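You operate a simulated robot arm through the tools that you are given. There is no shell and no other tool.

You run a simulated robot arm. Do the job below in one go: nothing can be reset, and whatever is moved stays where it is left.

JOB
Free the silver disc from the small black clamp and press dots into it on the dark base plate.
Fine: draw the beige slider back first; run the green slider back after; leave the disc on the ring; no waves on it; the blue slider and the discs on the mat stay.

The check looks at the end state, three seconds after you hand in, the way a careful person would. Anything else that was tipped, shoved, dropped, spilled or broken makes it a failure.

ROBOT AND FRAMES
A 6-joint arm with a two-finger parallel gripper, fixed in place. Base frame: the origin is at the foot of the arm, x ahead of it, y to its left, z up; the work surface is at about z = 0.885. Units: m, rad, N and s.
With the tool pointing down near the work surface it reaches from about 0.24 to 0.66 m from the base axis. Its first joint turns from -1.152 to 1.152 rad. Payload 2.9 kg.
Tool frame: the origin (TCP) lies between the finger pads and is the grasp point; the fingertips stand 0.03 m ahead of it; z points along the fingers, y is the line along which they close. Largest opening 0.11 m; finger width 0.02, thickness 0.01; the body of the gripper, 0.048 by 0.112 m, starts 0.055 m behind the TCP.
Orientation is told as [roll, pitch, yaw] about the base's x, y, z axes, in that order, counted from this pose: with the fingers straight down and closing along the base's y, the tool's x points along the base's -x, its y along +y and its z along -z.

CONTROLS
- The arm moves only by the tool servo_tool. Its argument "targets" is a list that holds one entry, the list of rows, each a list of 6 numbers: the shift along the tool's x, y, z in mm, then the turn, a rotation vector about the tool's x, y, z in rad. In form: [[[x, y, z, rx, ry, rz], ...]]. A call has 1 to 20 rows; each row shifts and turns the commanded pose from where the row before left it, along the tool's axes as they then stand. "gripper" is the opening in per cent of the stroke, from 0 (shut) to 100 (fully open), set as the call begins (left out, the last holds). Each row takes 0.2 s and may step no farther than 0.05 m and 0.15 rad from the row before; otherwise, or with a gripper value out of range, the whole call is refused. Where a pose cannot be reached the arm comes as near as it can. A force on the tool above 60 N (or 10 N above the force at the start of the call, whichever is more), or a blocked arm, ends the call early, and 0.2 s more pass. The fingers move at their own pace (about 0.108 m/s each) and stop on an object; they squeeze with about 26 N. The grip force told is the motor's: it shows also when the fingers shut on nothing. Time passes only in rows, and 0.2 s behind the last, so rows that do not move let the fingers close. The reply holds the time, the measured pose of the TCP, the force on the tool along the base axes, the opening and the grip force, in the units named above and with some noise, with the torque about the TCP (base axes, N m) and any sound that the robot's microphone picked up.
- Cameras (640 x 400 px; columns grow to the right, rows downward): "scene" is fixed at [0.0823, 0.4314, 1.4134]; the picture's right is [-0.74, -0.68, 0.00], its down [-0.29, 0.31, -0.91] and it looks along [0.61, -0.67, -0.42] (base axes); focal length 354 px, centre (320, 200). "wrist" rides on the gripper at [0.072, 0.017, -0.103] in the tool frame; the picture's right is [-0.23, 0.97, 0.00], its down [-0.76, -0.18, -0.62] and it looks along [-0.61, -0.14, 0.78] (tool axes); focal length 222 px, centre (320, 200). There is no depth. A picture from a camera that has moved, and an enlarged one, comes with that camera's place and axes in the base frame and with its lens. The place of the scene camera against the robot may be out by one fixed shift of up to 0.018 m in any direction.
- grab_frame(camera): a new picture of that camera. No time passes.
- inspect(camera, box): a new picture of the part [left, top, right, bottom] of that camera's present view, enlarged. No time passes.
- sign_off(): hands the job in; it is judged then, once.

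Nothing tells you positions but the pictures and the camera data. Unless the task says otherwise, let go and move clear before handing in.

The tools are called as a command line: name --argument value ..., lists and objects as JSON in quotes. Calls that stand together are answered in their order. servo_tool: Moves the arm, as the interface text tells. Its arguments: {"type":"object","properties":{"targets":{"type":"array","items":{"type":"array","items":{"type":"array","items":{"type":"number"}}}},"gripper":{"type":"number"}},"required":["targets"]} The other tools are called the same way: grab_frame (camera) takes a picture; inspect (camera, box) takes an enlarged picture of a part of a camera's view; sign_off () hands the job in.

At the start:

```text
time_s: 0.0
tcp_pos: [0.3617, 0.0428, 1.229]
tool_rot: [0.0, 0.0, 0.001]
force: [0.1, 0.6, -0.2]
moment: [0.01, -0.03, -0.01]
grip_width: 0.1101
finger_force: 0.0
```

scene: 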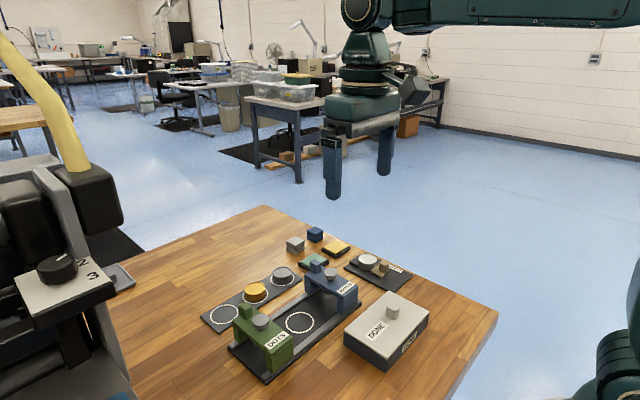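
wrist: 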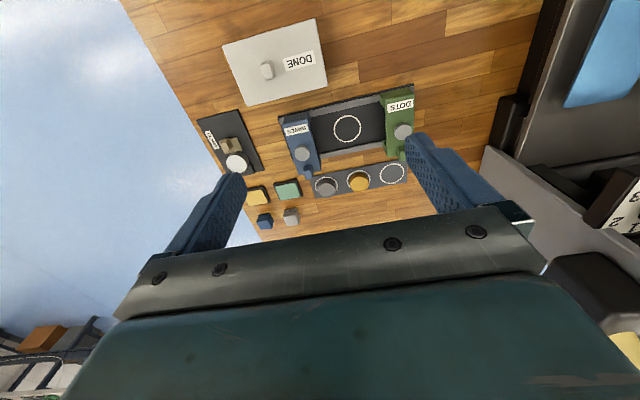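

I see a table with a dark base plate between a green "DOTS" slider and a blue "WAVES" slider, a small black clamp holding a silver disc with a beige slider, a mat with discs, and a DONE box. I'll take enlarged pictures first.

inspect --camera "scene" --box '[190, 210, 450, 390]'

inspect --camera "wrist" --box '[190, 10, 440, 240]'

inspect --camera "scene" --box '[330, 235, 430, 300]'

inspect --camera "scene" --box '[220, 250, 370, 390]'

```text
2.22 times, centred on (320, 300) of scene
camera zoom: at [0.0823, 0.4314, 1.4134], right [-0.74, -0.68, 0.0], down [-0.29, 0.31, -0.91], along [0.61, -0.67, -0.42], focal length 786 px, centre (320, -22)
```

zoom: 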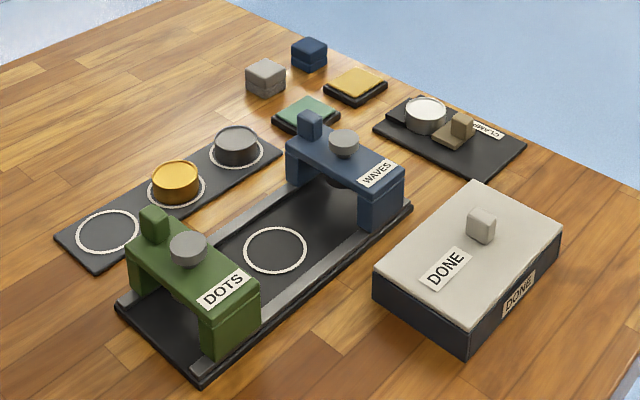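

```text
1.74 times, centred on (315, 125) of wrist
camera zoom: at [0.2893, 0.0585, 1.3313], right [0.23, 0.97, 0.0], down [0.76, -0.18, 0.62], along [0.61, -0.14, -0.78], focal length 386 px, centre (329, 330)
```

zoom: 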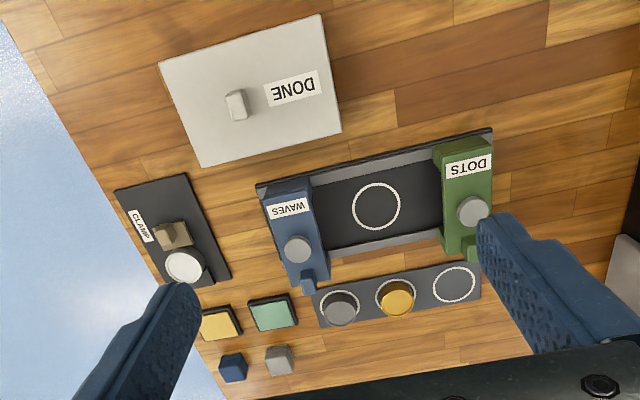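

```text
6.15 times, centred on (380, 268) of scene
camera zoom: at [0.0823, 0.4314, 1.4134], right [-0.74, -0.68, 0.0], down [-0.29, 0.31, -0.91], along [0.61, -0.67, -0.42], focal length 2176 px, centre (-49, -215)
```

zoom: 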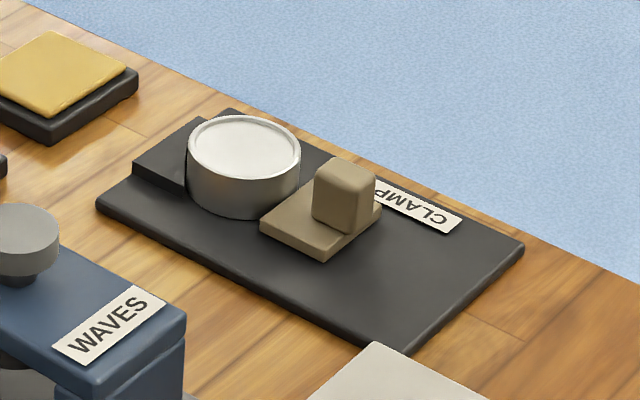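

```text
2.86 times, centred on (295, 320) of scene
camera zoom: at [0.0823, 0.4314, 1.4134], right [-0.74, -0.68, 0.0], down [-0.29, 0.31, -0.91], along [0.61, -0.67, -0.42], focal length 1010 px, centre (391, -143)
```

zoom: 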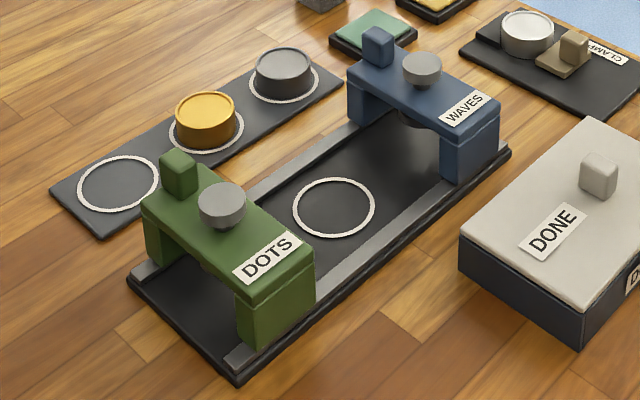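

The sliders, ring and clamp all look square with the base axes. The clamp disc is near (0.475, -0.163), the beige knob near (0.433, -0.155), the ring near (0.466, 0.076) and the green slider near y ≈ 0.165. I'll move above the clamp for a closer look.

servo_tool --targets '[[[-11, -24, 22, 0, 0, 0], [-11, -24, 22, 0, 0, 0], [-11, -24, 22, 0, 0, 0], [-11, -24, 22, 0, 0, 0], [-11, -24, 22, 0, 0, 0], [-11, -24, 22, 0, 0, 0], [-11, -24, 22, 0, 0, 0], [-11, -24, 22, 0, 0, 0], [0, 0, 0, 0, 0, 0]]]' --gripper 100

```text
time_s: 2.0
tcp_pos: [0.4512, -0.1475, 1.0529]
tool_rot: [0.0, 0.0, 0.0]
force: [0.3, 0.0, 0.7]
moment: [0.0, 0.01, -0.05]
grip_width: 0.11
finger_force: 0.1
```

The arm is now above the clamp area, so I'll take pictures to refine the positions.

grab_frame --camera "wrist"

inspect --camera "wrist" --box '[220, 60, 420, 185]'

grab_frame --camera "scene"

```text
taken
camera wrist: at [0.3788, -0.132, 1.1546], right [0.23, 0.97, 0.0], down [0.76, -0.18, 0.62], along [0.61, -0.14, -0.78], focal length 222 px, centre (320, 200)
```

wrist: 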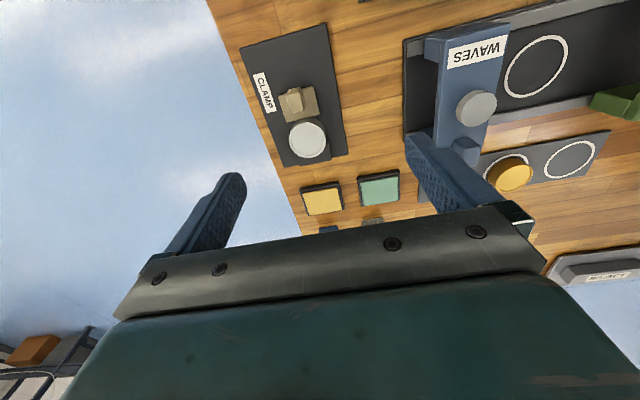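

```text
3.20 times, centred on (320, 122) of wrist
camera zoom: at [0.3788, -0.132, 1.1546], right [0.23, 0.97, 0.0], down [0.76, -0.18, 0.62], along [0.61, -0.14, -0.78], focal length 711 px, centre (320, 448)
```

zoom: 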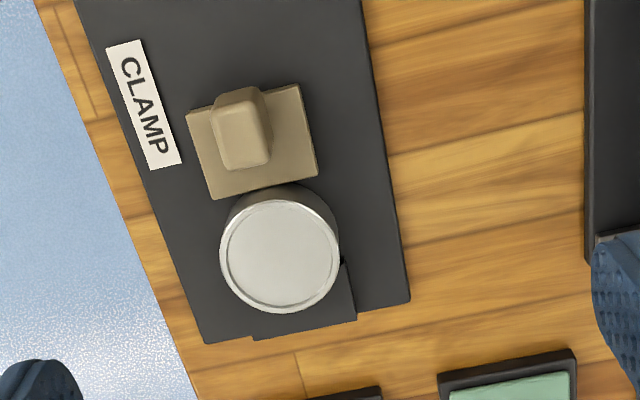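

```text
taken
```

scene: 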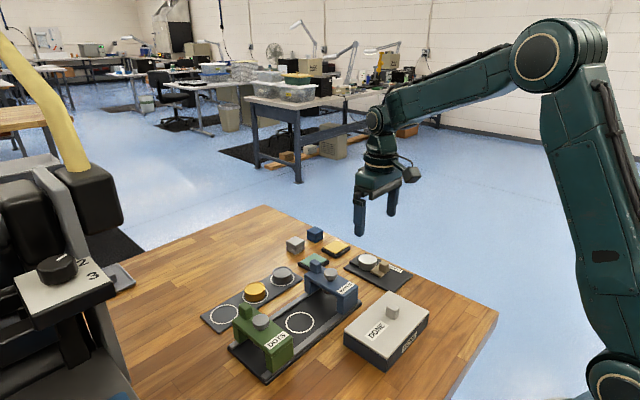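

The beige knob's top centre is about (0.4356, -0.171, 0.917) and the disc's centre about (0.478, -0.170) with its top near z 0.911. I'll part-close the fingers and come down just above the knob, then check.

servo_tool --targets '[[[3.9, -5.8, 22, 0, 0, 0], [3.9, -5.8, 22, 0, 0, 0], [3.9, -5.8, 22, 0, 0, 0], [3.9, -5.8, 22, 0, 0, 0], [0, 0, 0, 0, 0, 0]]]' --gripper 45

grab_frame --camera "wrist"

inspect --camera "wrist" --box '[240, 110, 400, 210]'

inspect --camera "scene" --box '[330, 215, 430, 300]'

```text
time_s: 3.2
tcp_pos: [0.4339, -0.1728, 0.9635]
tool_rot: [-0.002, 0.0, 0.0]
force: [0.6, 0.1, 0.1]
moment: [0.01, 0.0, -0.02]
grip_width: 0.0495
finger_force: 0.0
```

```text
taken
camera wrist: at [0.3615, -0.1566, 1.0657], right [0.23, 0.97, 0.0], down [0.76, -0.18, 0.62], along [0.61, -0.14, -0.78], focal length 222 px, centre (320, 200)
```

wrist: 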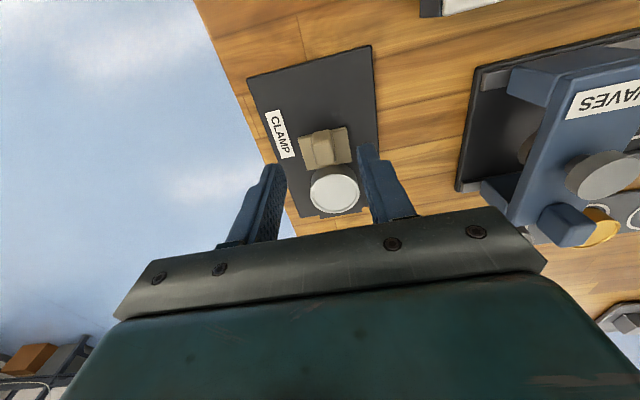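

```text
4.00 times, centred on (320, 160) of wrist
camera zoom: at [0.3615, -0.1566, 1.0657], right [0.23, 0.97, 0.0], down [0.76, -0.18, 0.62], along [0.61, -0.14, -0.78], focal length 888 px, centre (320, 360)
```

zoom: 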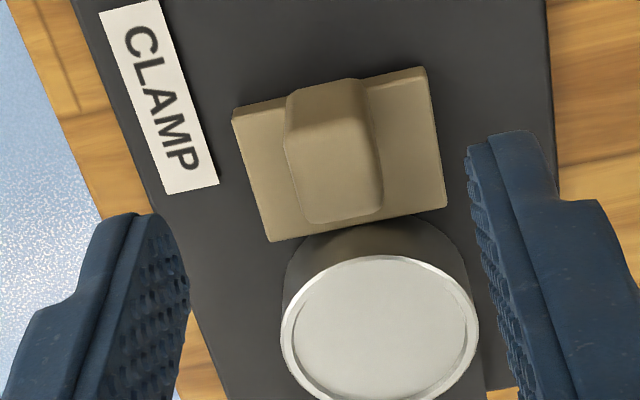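

```text
4.71 times, centred on (380, 258) of scene
camera zoom: at [0.0823, 0.4313, 1.4134], right [-0.74, -0.68, 0.0], down [-0.29, 0.31, -0.91], along [0.61, -0.67, -0.42], focal length 1664 px, centre (38, -71)
```

zoom: 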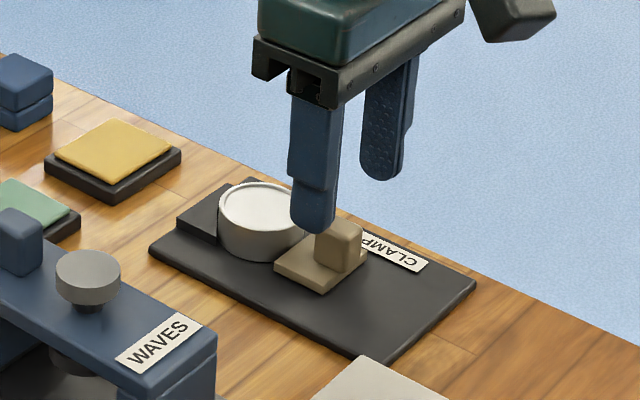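

The fingers straddle the beige knob correctly, so I'll come down and close on it.

servo_tool --targets '[[[-0.8, 0.4, 10, 0, 0, 0], [-0.8, 0.4, 10, 0, 0, 0], [0, 0, 6, 0, 0, 0], [0, 0, 0, 0, 0, 0]]]'

servo_tool --targets '[[[0, 0, 0, 0, 0, 0], [0, 0, 0, 0, 0, 0], [0, 0, 0, 0, 0, 0]]]' --gripper 0

inspect --camera "scene" --box '[330, 215, 430, 300]'

inspect --camera "wrist" --box '[240, 110, 400, 210]'

```text
time_s: 4.2
tcp_pos: [0.4377, -0.1723, 0.9379]
tool_rot: [0.0, 0.001, -0.001]
force: [-0.1, -0.5, 0.1]
moment: [-0.01, -0.01, 0.0]
grip_width: 0.0496
finger_force: 0.0
```

```text
time_s: 5.0
tcp_pos: [0.4361, -0.1699, 0.9387]
tool_rot: [0.004, 0.001, 0.002]
force: [1.1, 22.8, 2.5]
moment: [0.27, 0.19, -0.55]
grip_width: 0.0158
finger_force: 45.6
```

```text
4.71 times, centred on (380, 258) of scene
camera zoom: at [0.0823, 0.432, 1.4132], right [-0.74, -0.68, 0.0], down [-0.29, 0.31, -0.91], along [0.61, -0.67, -0.42], focal length 1664 px, centre (38, -71)
```

zoom: 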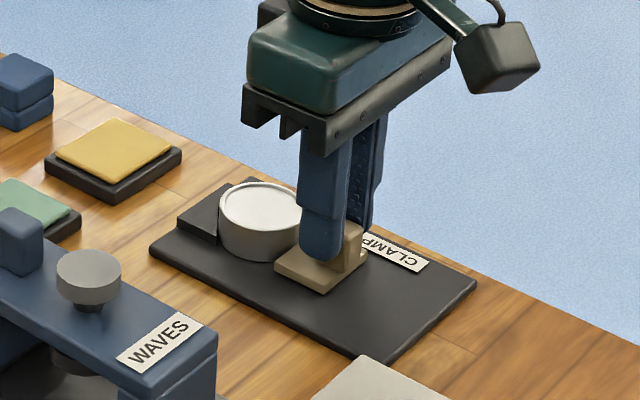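

```text
4.00 times, centred on (320, 160) of wrist
camera zoom: at [0.3646, -0.1547, 1.0406], right [0.22, 0.97, 0.0], down [0.76, -0.18, 0.62], along [0.61, -0.14, -0.78], focal length 888 px, centre (320, 360)
```

zoom: 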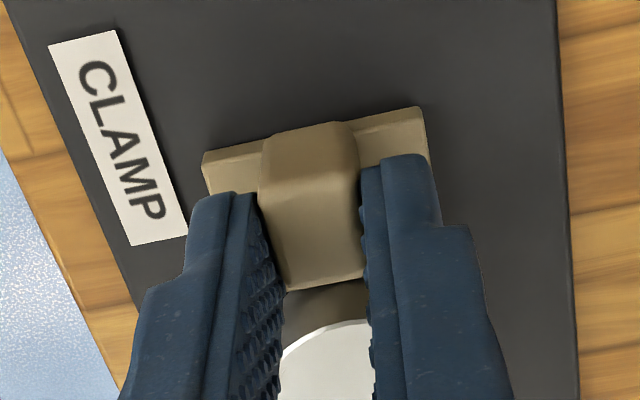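

The knob is gripped, with a side force from being about 2 mm off centre. I'll relieve that and start drawing the beige slider back toward -x in small steps.

servo_tool --targets '[[[0, 2.2, 0, 0, 0, 0], [0, 0, 0, 0, 0, 0]]]'

servo_tool --targets '[[[3, 0, 0, 0, 0, 0], [3, 0, 0, 0, 0, 0], [3, 0, 0, 0, 0, 0], [3, 0, 0, 0, 0, 0], [0, 0, 0, 0, 0, 0]]]'

inspect --camera "wrist" --box '[240, 110, 400, 210]'

```text
time_s: 5.6
tcp_pos: [0.4373, -0.1698, 0.9375]
tool_rot: [-0.001, -0.002, -0.001]
force: [5.2, 4.5, -4.7]
moment: [0.21, 0.35, 0.27]
grip_width: 0.0158
finger_force: 45.2
```

```text
time_s: 6.8
tcp_pos: [0.4229, -0.1695, 0.9387]
tool_rot: [0.0, 0.001, -0.002]
force: [5.1, -2.4, -22.2]
moment: [-0.03, -0.97, 0.1]
grip_width: 0.0159
finger_force: 45.3
```

```text
4.00 times, centred on (320, 160) of wrist
camera zoom: at [0.3505, -0.1539, 1.0406], right [0.23, 0.97, 0.0], down [0.76, -0.18, 0.62], along [0.61, -0.14, -0.78], focal length 888 px, centre (320, 360)
```

zoom: 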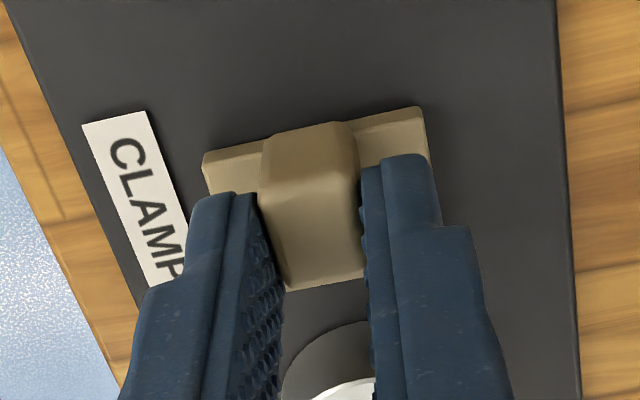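

The slider is drawing back with the knob. I'll continue, easing the height slightly.

servo_tool --targets '[[[3, 0, 0.8, 0, 0, 0], [3, 0, 0, 0, 0, 0], [3, 0, 0, 0, 0, 0], [3, 0, 0, 0, 0, 0], [0, 0, 0, 0, 0, 0]]]'

inspect --camera "scene" --box '[330, 215, 430, 300]'

```text
time_s: 8.0
tcp_pos: [0.412, -0.1704, 0.9387]
tool_rot: [0.0, -0.001, -0.001]
force: [5.3, -7.4, -22.3]
moment: [-0.2, -0.56, 0.0]
grip_width: 0.0158
finger_force: 44.7
```

```text
4.71 times, centred on (380, 258) of scene
camera zoom: at [0.0828, 0.431, 1.4135], right [-0.74, -0.68, 0.0], down [-0.29, 0.31, -0.91], along [0.61, -0.67, -0.42], focal length 1664 px, centre (38, -71)
```

zoom: 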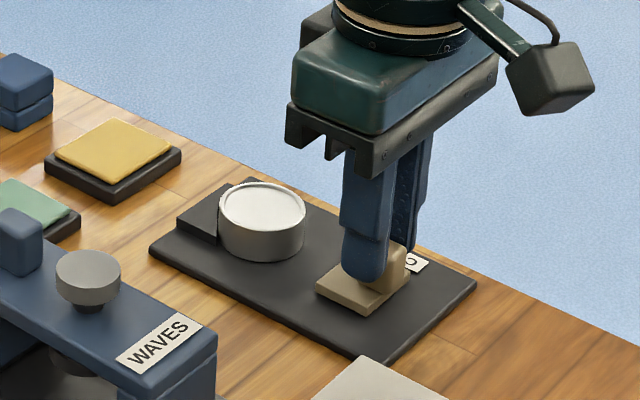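

The slider is about 25 mm clear of the disc. I'll draw it a little farther and watch for an end stop.

servo_tool --targets '[[[2, 0.5, 0.5, 0, 0, 0], [2, 0, 0, 0, 0, 0], [2, 0, 0, 0, 0, 0], [2, 0, 0, 0, 0, 0], [0, 0, 0, 0, 0, 0]]]'

inspect --camera "wrist" --box '[220, 90, 420, 215]'

```text
time_s: 9.2
tcp_pos: [0.4037, -0.1694, 0.9381]
tool_rot: [0.0, 0.0, 0.001]
force: [5.7, -11.6, -13.5]
moment: [-0.27, 0.72, -0.02]
grip_width: 0.0158
finger_force: 45.2
```

```text
3.20 times, centred on (320, 152) of wrist
camera zoom: at [0.3312, -0.1539, 1.0406], right [0.23, 0.97, 0.0], down [0.76, -0.18, 0.62], along [0.61, -0.14, -0.78], focal length 711 px, centre (320, 352)
```

zoom: 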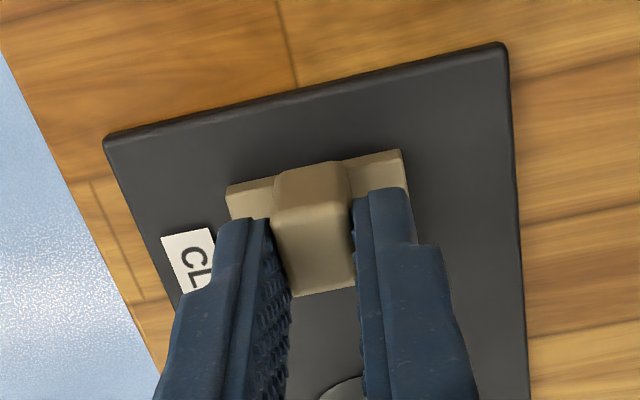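

It still moves freely with about 5 N of friction and room left on the plate. I'll take it a few more millimetres.

servo_tool --targets '[[[2, -1, 0.3, 0, 0, 0], [2, 0, 0, 0, 0, 0], [0, 0, 0, 0, 0, 0]]]'

```text
time_s: 10.0
tcp_pos: [0.4037, -0.1702, 0.9387]
tool_rot: [0.0, -0.009, 0.006]
force: [29.5, 2.6, -11.9]
moment: [0.14, 0.0, -0.34]
grip_width: 0.0158
finger_force: 44.8
```

That is the end stop: the force rose and the slider stopped. I'll relieve the pull, release the knob and lift.

servo_tool --targets '[[[-2.6, 0, 0, 0, 0, 0], [0, 0, 0, 0, 0, 0]]]'

servo_tool --targets '[[[0, 0, 0, 0, 0, 0], [0, 0, 0, 0, 0, 0], [0, 0, 0, 0, 0, 0]]]' --gripper 45

servo_tool --targets '[[[0, 0, -20, 0, 0, 0], [0, 0, -30, 0, 0, 0], [0, 0, -40, 0, 0, 0], [0, 0, 0, 0, 0, 0]]]'

grab_frame --camera "wrist"

inspect --camera "scene" --box '[330, 215, 430, 300]'

```text
time_s: 10.6
tcp_pos: [0.4033, -0.1707, 0.9395]
tool_rot: [0.002, -0.003, 0.003]
force: [11.9, 6.7, 0.2]
moment: [0.19, -1.61, -0.02]
grip_width: 0.0159
finger_force: 45.1
```

```text
time_s: 11.4
tcp_pos: [0.4032, -0.1709, 0.9376]
tool_rot: [0.0, 0.0, -0.001]
force: [0.4, 0.3, -0.7]
moment: [-0.02, 0.02, -0.02]
grip_width: 0.0499
finger_force: 0.1
```

```text
time_s: 12.4
tcp_pos: [0.4043, -0.1685, 1.0297]
tool_rot: [0.001, -0.001, 0.0]
force: [0.6, -1.1, 1.4]
moment: [0.03, 0.0, -0.01]
grip_width: 0.0496
finger_force: 0.1
```

```text
taken
camera wrist: at [0.3309, -0.1534, 1.1311], right [0.23, 0.97, 0.0], down [0.76, -0.18, 0.62], along [0.61, -0.14, -0.78], focal length 222 px, centre (320, 200)
```

wrist: 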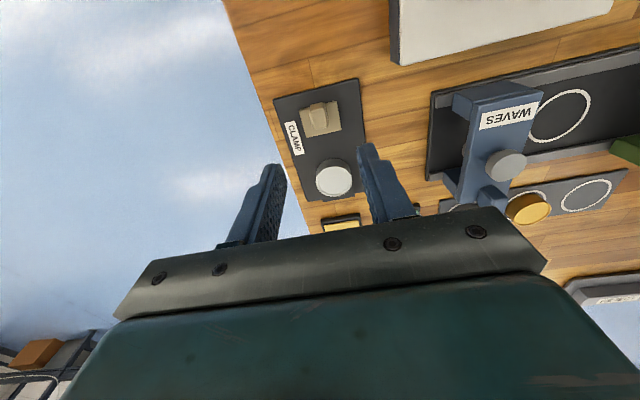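

```text
4.71 times, centred on (380, 258) of scene
camera zoom: at [0.0823, 0.4314, 1.4134], right [-0.74, -0.68, 0.0], down [-0.29, 0.31, -0.91], along [0.61, -0.67, -0.42], focal length 1664 px, centre (38, -71)
```

zoom: 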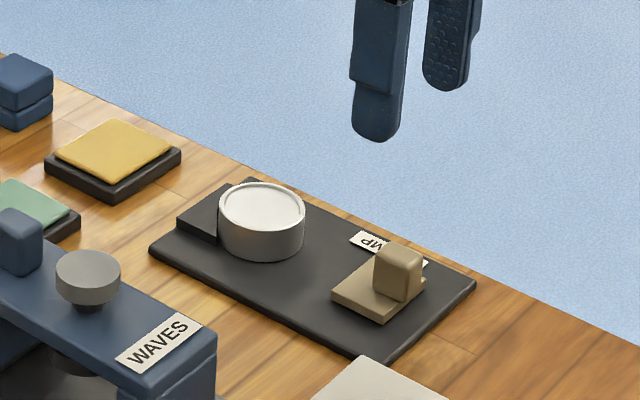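

The beige slider is fully back and the disc is free. I'll inspect the fixed jaw's shape around the disc before choosing the grasp.

inspect --camera "wrist" --box '[280, 130, 390, 220]'

inspect --camera "scene" --box '[350, 245, 400, 280]'

```text
4.44 times, centred on (335, 175) of wrist
camera zoom: at [0.3309, -0.1534, 1.1311], right [0.23, 0.97, 0.0], down [0.76, -0.18, 0.62], along [0.61, -0.14, -0.78], focal length 987 px, centre (253, 311)
```

zoom: 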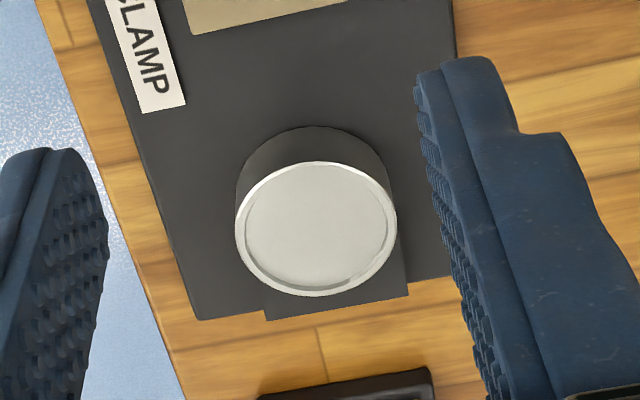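

```text
11.43 times, centred on (375, 262) of scene
camera zoom: at [0.0823, 0.4314, 1.4134], right [-0.74, -0.68, 0.0], down [-0.29, 0.31, -0.91], along [0.61, -0.67, -0.42], focal length 4042 px, centre (-309, -514)
```

zoom: 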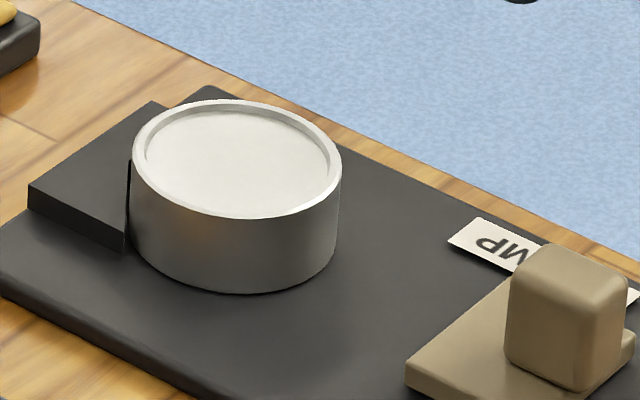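

The jaw is a low flat block on the far side, so I can grip the disc along y. Its centre is about (0.478, -0.1705) and it is 43 mm across. I'll move above it and go down partway.

servo_tool --targets '[[[-25, -0.6, 0, 0, 0, 0], [-25, -0.6, 0, 0, 0, 0], [-24, -0.6, 0, 0, 0, 0], [0, 0, 25, 0, 0, 0], [0, 0, 25, 0, 0, 0], [0, 0, 20, 0, 0, 0], [0, 0, 0, 0, 0, 0]]]' --gripper 70

inspect --camera "wrist" --box '[220, 110, 420, 235]'

inspect --camera "scene" --box '[330, 215, 430, 300]'

```text
time_s: 14.0
tcp_pos: [0.4769, -0.1732, 0.9581]
tool_rot: [-0.001, 0.0, 0.0]
force: [-0.4, -0.2, 0.2]
moment: [-0.02, 0.04, -0.01]
grip_width: 0.0771
finger_force: 0.0
```

```text
3.20 times, centred on (320, 172) of wrist
camera zoom: at [0.404, -0.1575, 1.0605], right [0.23, 0.97, 0.0], down [0.76, -0.18, 0.62], along [0.61, -0.14, -0.78], focal length 711 px, centre (320, 288)
```

zoom: 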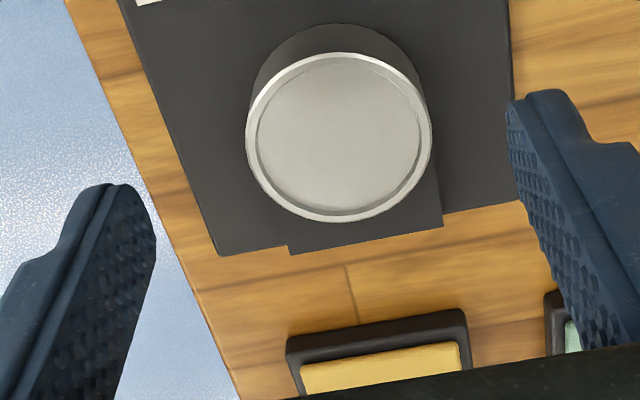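

```text
4.71 times, centred on (380, 258) of scene
camera zoom: at [0.0823, 0.4314, 1.4134], right [-0.74, -0.68, 0.0], down [-0.29, 0.31, -0.91], along [0.61, -0.67, -0.42], focal length 1664 px, centre (38, -71)
```

zoom: 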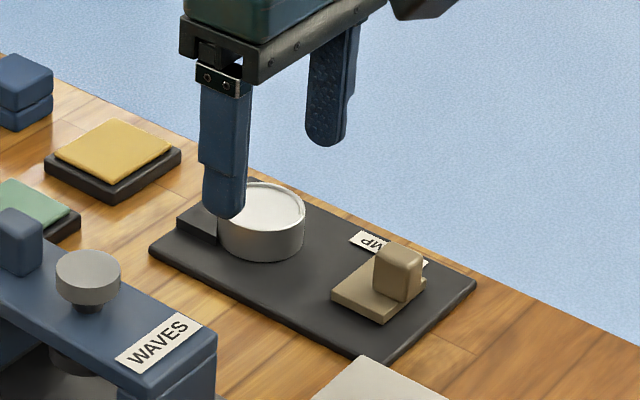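

The disc is centred at about (0.478, -0.1706). I'll shift slightly, come down around it and close.

servo_tool --targets '[[[-1.5, 1.4, 12, 0, 0, 0], [0, 0, 12, 0, 0, 0], [0, 0, 6, 0, 0, 0], [0, 0, 0, 0, 0, 0]]]'

inspect --camera "scene" --box '[330, 215, 430, 300]'

inspect --camera "wrist" --box '[220, 110, 420, 235]'

```text
time_s: 15.0
tcp_pos: [0.478, -0.1706, 0.9297]
tool_rot: [0.002, 0.0, 0.0]
force: [-0.6, -0.3, 1.0]
moment: [0.0, 0.01, 0.02]
grip_width: 0.077
finger_force: 0.0
```

```text
4.71 times, centred on (380, 258) of scene
camera zoom: at [0.0823, 0.4314, 1.4134], right [-0.74, -0.68, 0.0], down [-0.29, 0.31, -0.91], along [0.61, -0.67, -0.42], focal length 1664 px, centre (38, -71)
```

zoom: 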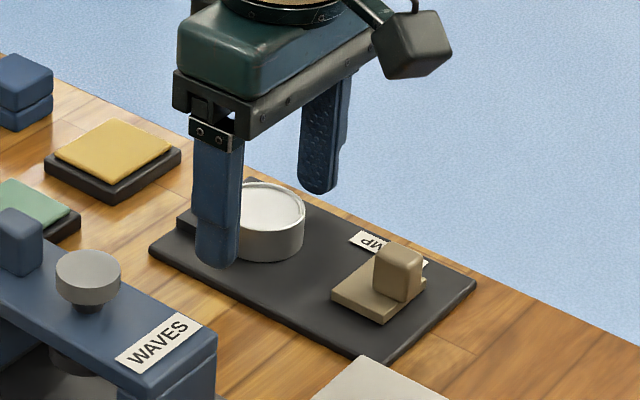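

```text
3.20 times, centred on (320, 172) of wrist
camera zoom: at [0.4049, -0.1551, 1.0317], right [0.23, 0.97, 0.0], down [0.76, -0.18, 0.62], along [0.61, -0.14, -0.78], focal length 711 px, centre (320, 288)
```

zoom: 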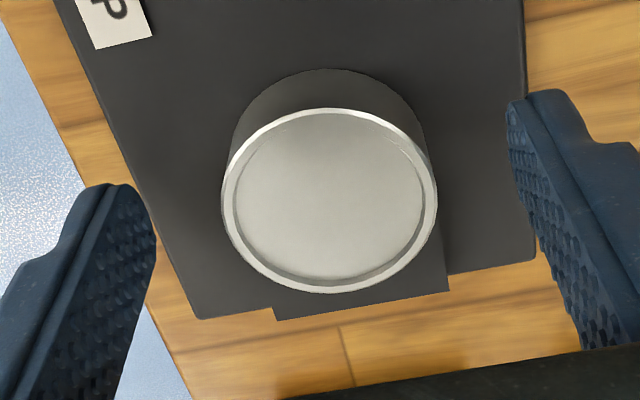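

The fingers are level around the disc. I'll go down 1.5 mm more and close.

servo_tool --targets '[[[0, 0, 1.5, 0, 0, 0], [0, 0, 0, 0, 0, 0]]]'

servo_tool --targets '[[[0, 0, 0, 0, 0, 0], [0, 0, 0, 0, 0, 0], [0, 0, 0, 0, 0, 0]]]' --gripper 0

inspect --camera "wrist" --box '[220, 110, 420, 235]'

```text
time_s: 15.6
tcp_pos: [0.478, -0.171, 0.9284]
tool_rot: [0.0, 0.0, -0.001]
force: [-0.2, 0.0, 1.2]
moment: [0.0, 0.03, 0.01]
grip_width: 0.0773
finger_force: 0.1
```

```text
time_s: 16.4
tcp_pos: [0.4785, -0.1713, 0.9283]
tool_rot: [0.0, -0.002, -0.002]
force: [-0.3, 0.5, 0.5]
moment: [0.03, 0.03, -0.03]
grip_width: 0.0429
finger_force: 26.7
```

```text
3.20 times, centred on (320, 172) of wrist
camera zoom: at [0.4053, -0.155, 1.0301], right [0.23, 0.97, 0.0], down [0.76, -0.18, 0.62], along [0.61, -0.14, -0.78], focal length 711 px, centre (320, 288)
```

zoom: 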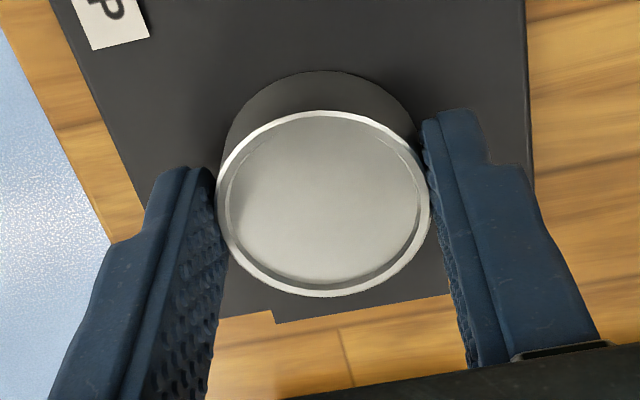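

The disc is gripped at 43 mm. I'll lift it straight up well clear of the blue slider and check the hold.

servo_tool --targets '[[[0, 0, -10, 0, 0, 0], [0, 0, -30, 0, 0, 0], [0, 0, -30, 0, 0, 0], [0, 0, -30, 0, 0, 0], [0, 0, -30, 0, 0, 0], [0, 0, -20, 0, 0, 0], [0, 0, 0, 0, 0, 0]]]'

grab_frame --camera "wrist"

grab_frame --camera "scene"

```text
time_s: 18.0
tcp_pos: [0.4809, -0.1714, 1.0756]
tool_rot: [0.001, 0.001, 0.0]
force: [0.1, 0.5, -0.7]
moment: [-0.04, 0.03, 0.04]
grip_width: 0.0427
finger_force: 26.2
```

```text
taken
camera wrist: at [0.4077, -0.1552, 1.1776], right [0.23, 0.97, 0.0], down [0.76, -0.18, 0.62], along [0.61, -0.14, -0.78], focal length 222 px, centre (320, 200)
```

wrist: 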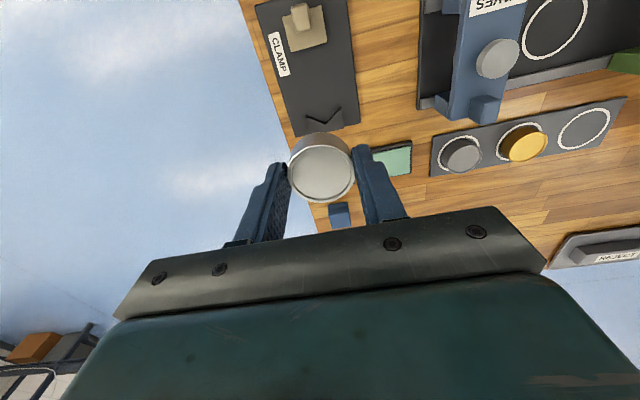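

```text
taken
```

scene: 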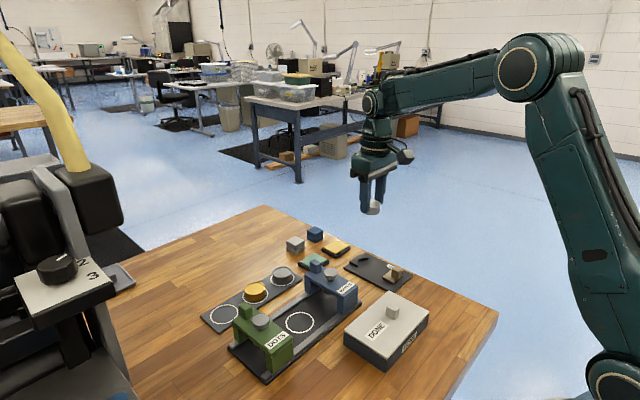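

The disc is held and lifted (the jaw is V-notched, and nothing else moved). I'll carry it over the ring at this height.

servo_tool --targets '[[[1.7, 35, 0, 0, 0, 0], [1.7, 35, 0, 0, 0, 0], [1.7, 35, 0, 0, 0, 0], [1.7, 35, 0, 0, 0, 0], [1.7, 35, 0, 0, 0, 0], [1.7, 35, 0, 0, 0, 0], [1.7, 36, 0, 0, 0, 0], [0, 0, 0, 0, 0, 0]]]'

grab_frame --camera "wrist"

inspect --camera "wrist" --box '[170, 20, 450, 195]'

inspect --camera "scene" --box '[210, 190, 370, 390]'

```text
time_s: 19.8
tcp_pos: [0.4641, 0.0767, 1.0799]
tool_rot: [0.001, 0.002, 0.0]
force: [-0.5, 0.0, -0.4]
moment: [0.03, 0.0, 0.02]
grip_width: 0.0428
finger_force: 26.5
```

```text
taken
camera wrist: at [0.3914, 0.0933, 1.1807], right [0.23, 0.97, 0.0], down [0.76, -0.18, 0.62], along [0.61, -0.14, -0.78], focal length 222 px, centre (320, 200)
```

wrist: 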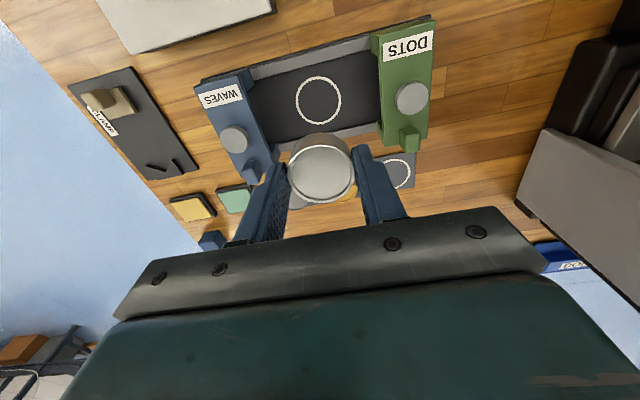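

```text
2.29 times, centred on (310, 108) of wrist
camera zoom: at [0.3914, 0.0933, 1.1807], right [0.23, 0.97, 0.0], down [0.76, -0.18, 0.62], along [0.61, -0.14, -0.78], focal length 508 px, centre (343, 411)
```

zoom: 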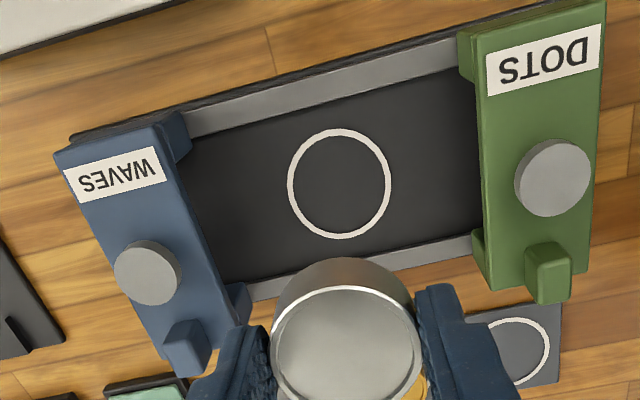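

```text
2.00 times, centred on (290, 290) of scene
camera zoom: at [0.0823, 0.4314, 1.4134], right [-0.74, -0.68, 0.0], down [-0.29, 0.31, -0.91], along [0.61, -0.67, -0.42], focal length 707 px, centre (380, 20)
```

zoom: 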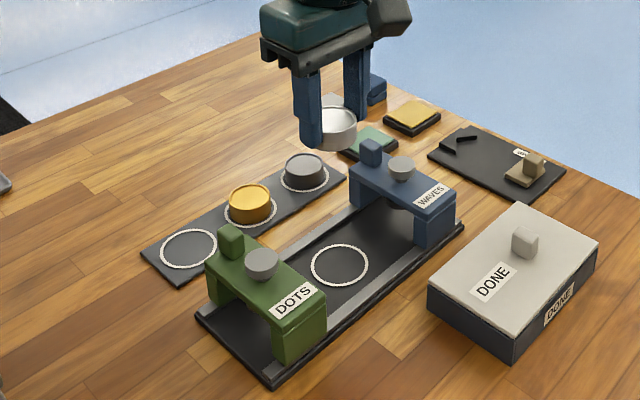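

The ring centre is about (0.4645, 0.0745) and the green button is at about (0.4625, 0.161) with its top near z 0.968. The disc sits centred in the fingers, so I'll lower it to just above the plate and recheck alignment.

servo_tool --targets '[[[0, -1, 25, 0, 0, 0], [0, -1, 25, 0, 0, 0], [0, 0, 25, 0, 0, 0], [0, 0, 25, 0, 0, 0], [0, 0, 20, 0, 0, 0], [0, 0, 0, 0, 0, 0]]]'

inspect --camera "wrist" --box '[170, 60, 490, 260]'

inspect --camera "scene" --box '[220, 230, 370, 390]'

```text
time_s: 21.2
tcp_pos: [0.4653, 0.0747, 0.9559]
tool_rot: [0.0, 0.0, 0.0]
force: [-0.1, 0.8, -0.4]
moment: [-0.01, -0.06, -0.04]
grip_width: 0.0426
finger_force: 26.1
```

```text
2.00 times, centred on (330, 160) of wrist
camera zoom: at [0.3921, 0.0906, 1.0588], right [0.23, 0.97, 0.0], down [0.76, -0.18, 0.62], along [0.61, -0.14, -0.78], focal length 444 px, centre (300, 280)
```

zoom: 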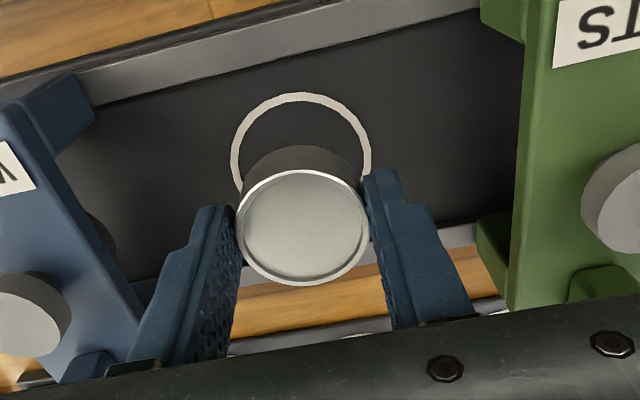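

```text
2.50 times, centred on (295, 310) of scene
camera zoom: at [0.0824, 0.4314, 1.4134], right [-0.74, -0.68, 0.0], down [-0.29, 0.31, -0.91], along [0.61, -0.67, -0.42], focal length 884 px, centre (382, -75)
```

zoom: 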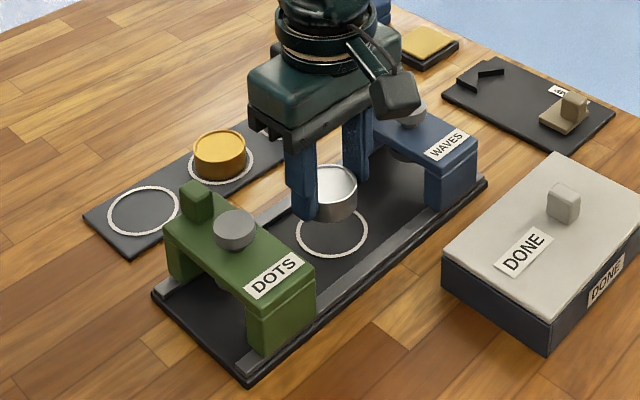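

The disc hangs about 1 mm too far in x and is aligned in y. I'll correct that and lower to just above the plate.

servo_tool --targets '[[[1.2, 0, 8, 0, 0, 0], [0, 0, 8, 0, 0, 0], [0, 0, 5, 0, 0, 0], [0, 0, 0, 0, 0, 0]]]'

inspect --camera "wrist" --box '[230, 80, 430, 220]'

inspect --camera "scene" --box '[260, 270, 350, 350]'

```text
time_s: 22.2
tcp_pos: [0.4637, 0.0735, 0.9358]
tool_rot: [0.001, -0.002, 0.0]
force: [-0.5, 0.0, -1.3]
moment: [0.02, -0.01, 0.0]
grip_width: 0.0428
finger_force: 25.9
```

```text
2.86 times, centred on (330, 150) of wrist
camera zoom: at [0.3912, 0.0898, 1.0377], right [0.23, 0.97, 0.0], down [0.76, -0.18, 0.62], along [0.61, -0.14, -0.78], focal length 635 px, centre (291, 343)
```

zoom: 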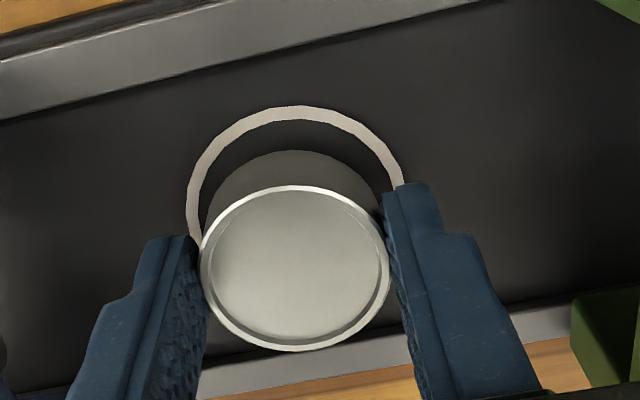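

```text
5.00 times, centred on (305, 310) of scene
camera zoom: at [0.0824, 0.4314, 1.4134], right [-0.74, -0.68, 0.0], down [-0.29, 0.31, -0.91], along [0.61, -0.67, -0.42], focal length 1768 px, centre (395, -350)
```

zoom: 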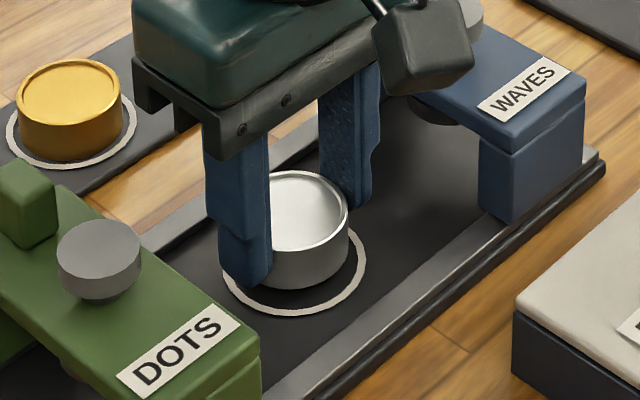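

The disc is now several millimetres above the ring and centred. I'll lower gently in small steps and watch the force.

servo_tool --targets '[[[0, 0, 1.5, 0, 0, 0], [0, 0, 1.5, 0, 0, 0], [0, 0, 1, 0, 0, 0], [0, 0, 0, 0, 0, 0]]]'

inspect --camera "scene" --box '[270, 285, 340, 345]'

```text
time_s: 23.2
tcp_pos: [0.465, 0.0738, 0.931]
tool_rot: [0.001, 0.001, 0.0]
force: [-0.5, -0.2, -0.9]
moment: [0.02, -0.03, 0.02]
grip_width: 0.0429
finger_force: 25.4
```

```text
6.67 times, centred on (305, 315) of scene
camera zoom: at [0.0824, 0.4314, 1.4134], right [-0.74, -0.68, 0.0], down [-0.29, 0.31, -0.91], along [0.61, -0.67, -0.42], focal length 2358 px, centre (420, -567)
```

zoom: 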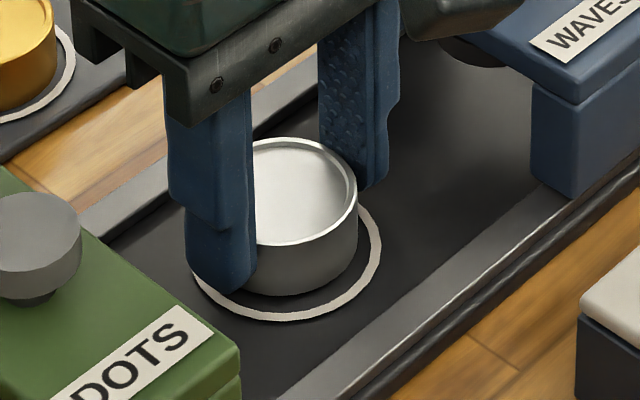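

servo_tool --targets '[[[0, 0, 1, 0, 0, 0], [0, 0, 1, 0, 0, 0], [0, 0, 0, 0, 0, 0]]]'

```text
time_s: 24.0
tcp_pos: [0.4656, 0.0738, 0.9297]
tool_rot: [0.0, -0.003, -0.001]
force: [-1.1, 3.0, 8.4]
moment: [0.1, 0.11, -0.06]
grip_width: 0.0429
finger_force: 26.0
```

The disc has touched down on the plate (8 N). I'll let go gently and lift away.

servo_tool --targets '[[[0, 0, -0.4, 0, 0, 0], [0, 0, 0, 0, 0, 0], [0, 0, 0, 0, 0, 0]]]' --gripper 58

inspect --camera "wrist" --box '[230, 80, 430, 220]'

servo_tool --targets '[[[0, 0, -10, 0, 0, 0], [0, 0, -20, 0, 0, 0], [0, 0, -30, 0, 0, 0], [0, 0, -30, 0, 0, 0], [0, 0, -20, 0, 0, 0], [0, 0, 0, 0, 0, 0]]]'

grab_frame --camera "wrist"

inspect --camera "wrist" --box '[170, 20, 450, 195]'

inspect --camera "scene" --box '[220, 250, 370, 390]'

```text
time_s: 24.8
tcp_pos: [0.4656, 0.0736, 0.9301]
tool_rot: [0.0, 0.0, -0.001]
force: [0.0, -0.8, 0.3]
moment: [-0.01, 0.01, -0.01]
grip_width: 0.0638
finger_force: 0.2
```

```text
2.86 times, centred on (330, 150) of wrist
camera zoom: at [0.3927, 0.0889, 1.032], right [0.23, 0.97, 0.0], down [0.76, -0.18, 0.62], along [0.61, -0.14, -0.78], focal length 635 px, centre (291, 343)
```

zoom: 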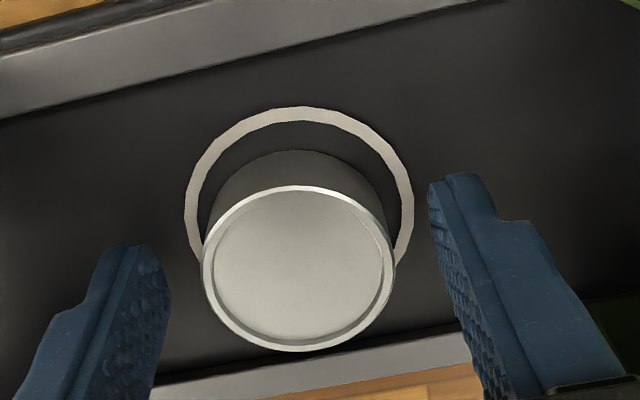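

```text
time_s: 26.2
tcp_pos: [0.4654, 0.0739, 1.039]
tool_rot: [-0.002, 0.0, 0.001]
force: [-0.2, 0.5, 0.9]
moment: [-0.01, 0.02, 0.01]
grip_width: 0.064
finger_force: 0.2
```

```text
taken
camera wrist: at [0.393, 0.0893, 1.1413], right [0.23, 0.97, 0.0], down [0.76, -0.18, 0.62], along [0.61, -0.14, -0.78], focal length 222 px, centre (320, 200)
```

wrist: 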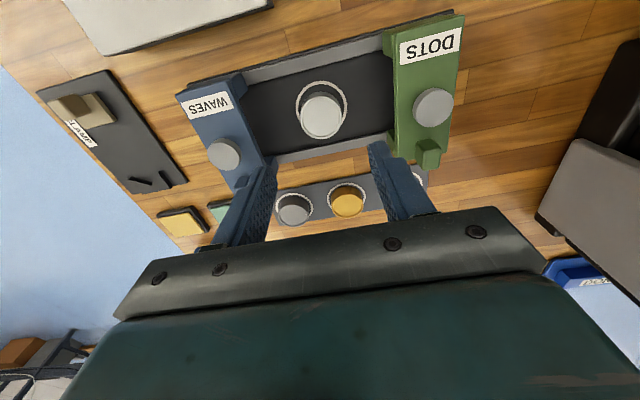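

```text
2.29 times, centred on (310, 108) of wrist
camera zoom: at [0.393, 0.0893, 1.1413], right [0.23, 0.97, 0.0], down [0.76, -0.18, 0.62], along [0.61, -0.14, -0.78], focal length 508 px, centre (343, 411)
```

zoom: 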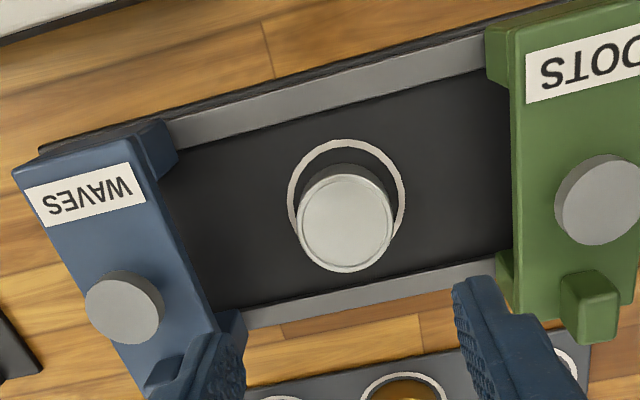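

```text
2.86 times, centred on (295, 320) of scene
camera zoom: at [0.0823, 0.4314, 1.4134], right [-0.74, -0.68, 0.0], down [-0.29, 0.31, -0.91], along [0.61, -0.67, -0.42], focal length 1010 px, centre (391, -143)
```

zoom: 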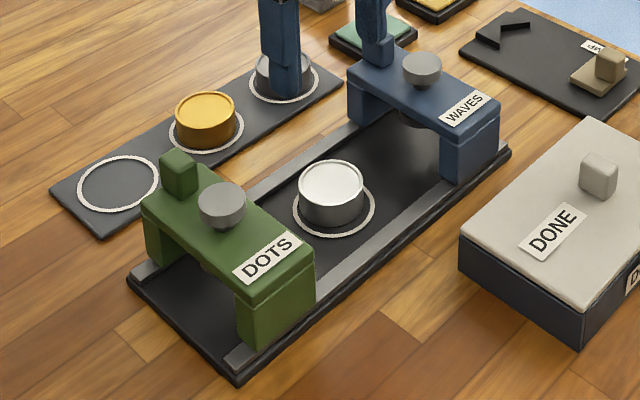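

The disc stands on the ring, maybe 2–3 mm too far in x. I'll take close views to judge the centring before moving the green slider.

inspect --camera "wrist" --box '[280, 65, 370, 150]'

inspect --camera "scene" --box '[270, 285, 340, 345]'

```text
4.71 times, centred on (325, 108) of wrist
camera zoom: at [0.393, 0.0893, 1.1413], right [0.23, 0.97, 0.0], down [0.76, -0.18, 0.62], along [0.61, -0.14, -0.78], focal length 1045 px, centre (296, 635)
```

zoom: 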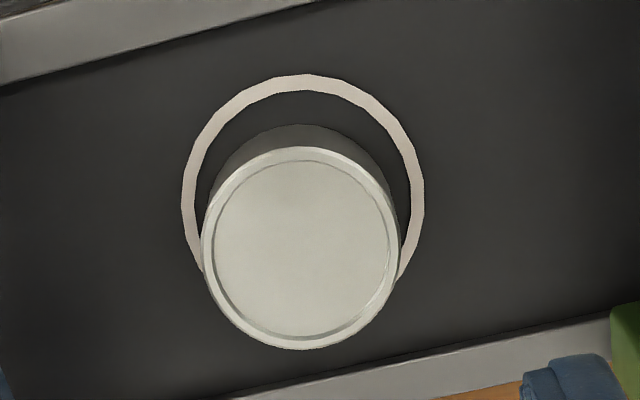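

```text
6.67 times, centred on (305, 315) of scene
camera zoom: at [0.0823, 0.4314, 1.4134], right [-0.74, -0.68, 0.0], down [-0.29, 0.31, -0.91], along [0.61, -0.67, -0.42], focal length 2358 px, centre (420, -567)
```

zoom: 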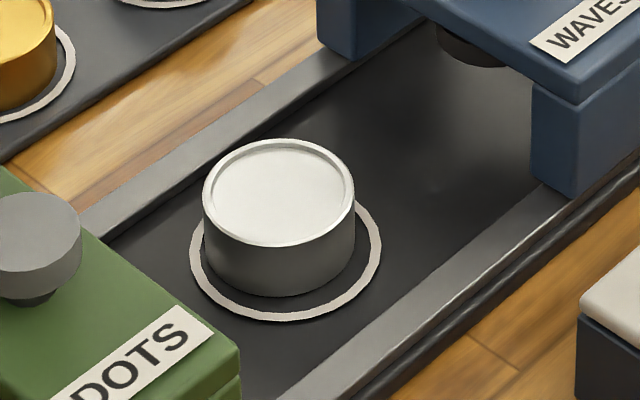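

The disc sits about 3 mm too far in +x and 1 mm in -y relative to the ring. I'll re-grip it the same way, lift it a hair, shift it and set it down centred.

servo_tool --targets '[[[0, 0, 20, 0, 0, 0], [0, 0, 30, 0, 0, 0], [0, 0, 30, 0, 0, 0], [0, 0, 20, 0, 0, 0], [0, 0, 10, 0, 0, 0], [0, 0, 0, 0, 0, 0]]]'

servo_tool --targets '[[[0, 0, 0, 0, 0, 0], [0, 0, 0, 0, 0, 0], [0, 0, 0, 0, 0, 0]]]' --gripper 0

servo_tool --targets '[[[0, 0, -3, 0, 0, 0], [1.6, 0.6, 0, 0, 0, 0], [1.6, 0.4, 0, 0, 0, 0], [0, 0, 0, 0, 0, 0]]]'

servo_tool --targets '[[[0, 0, 1.5, 0, 0, 0], [0, 0, 1.5, 0, 0, 0], [0, 0, 0, 0, 0, 0]]]'

inspect --camera "scene" --box '[270, 285, 340, 345]'

inspect --camera "wrist" --box '[230, 80, 430, 220]'

```text
time_s: 27.6
tcp_pos: [0.4661, 0.0737, 0.9295]
tool_rot: [0.0, 0.001, -0.001]
force: [-0.6, -0.4, -0.3]
moment: [0.03, 0.02, 0.0]
grip_width: 0.0637
finger_force: 0.1
```

```text
time_s: 28.4
tcp_pos: [0.4653, 0.0732, 0.9299]
tool_rot: [0.0, 0.001, 0.0]
force: [-1.2, 0.1, 0.0]
moment: [0.02, -0.03, 0.02]
grip_width: 0.0427
finger_force: 25.9
```

```text
time_s: 29.4
tcp_pos: [0.4625, 0.0746, 0.9336]
tool_rot: [0.002, 0.0, -0.001]
force: [-0.4, -0.3, -1.2]
moment: [-0.02, 0.02, -0.03]
grip_width: 0.0429
finger_force: 26.0
```

```text
time_s: 30.2
tcp_pos: [0.4626, 0.0761, 0.9294]
tool_rot: [0.0, 0.0, -0.002]
force: [1.1, 0.7, 0.2]
moment: [-0.01, 0.02, 0.0]
grip_width: 0.0427
finger_force: 25.6
```

```text
6.67 times, centred on (305, 315) of scene
camera zoom: at [0.0823, 0.4314, 1.4134], right [-0.74, -0.68, 0.0], down [-0.29, 0.31, -0.91], along [0.61, -0.67, -0.42], focal length 2358 px, centre (420, -567)
```

zoom: 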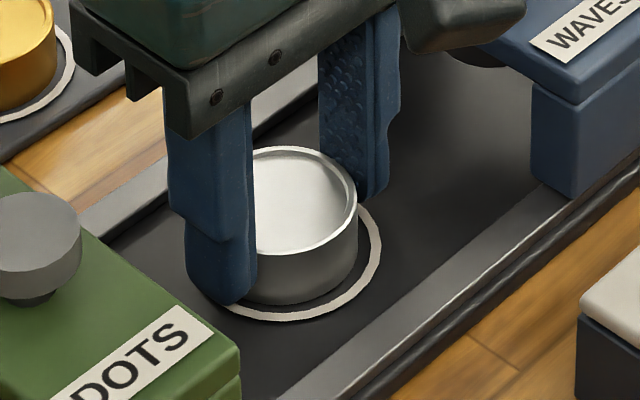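

```text
2.86 times, centred on (330, 150) of wrist
camera zoom: at [0.3899, 0.0912, 1.0316], right [0.23, 0.97, 0.0], down [0.76, -0.18, 0.62], along [0.61, -0.14, -0.78], focal length 635 px, centre (291, 343)
```

zoom: 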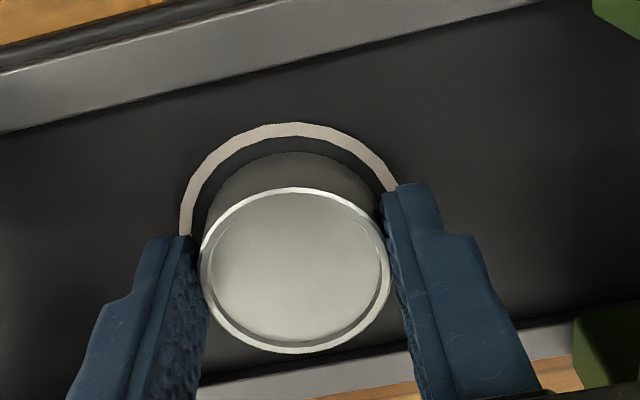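

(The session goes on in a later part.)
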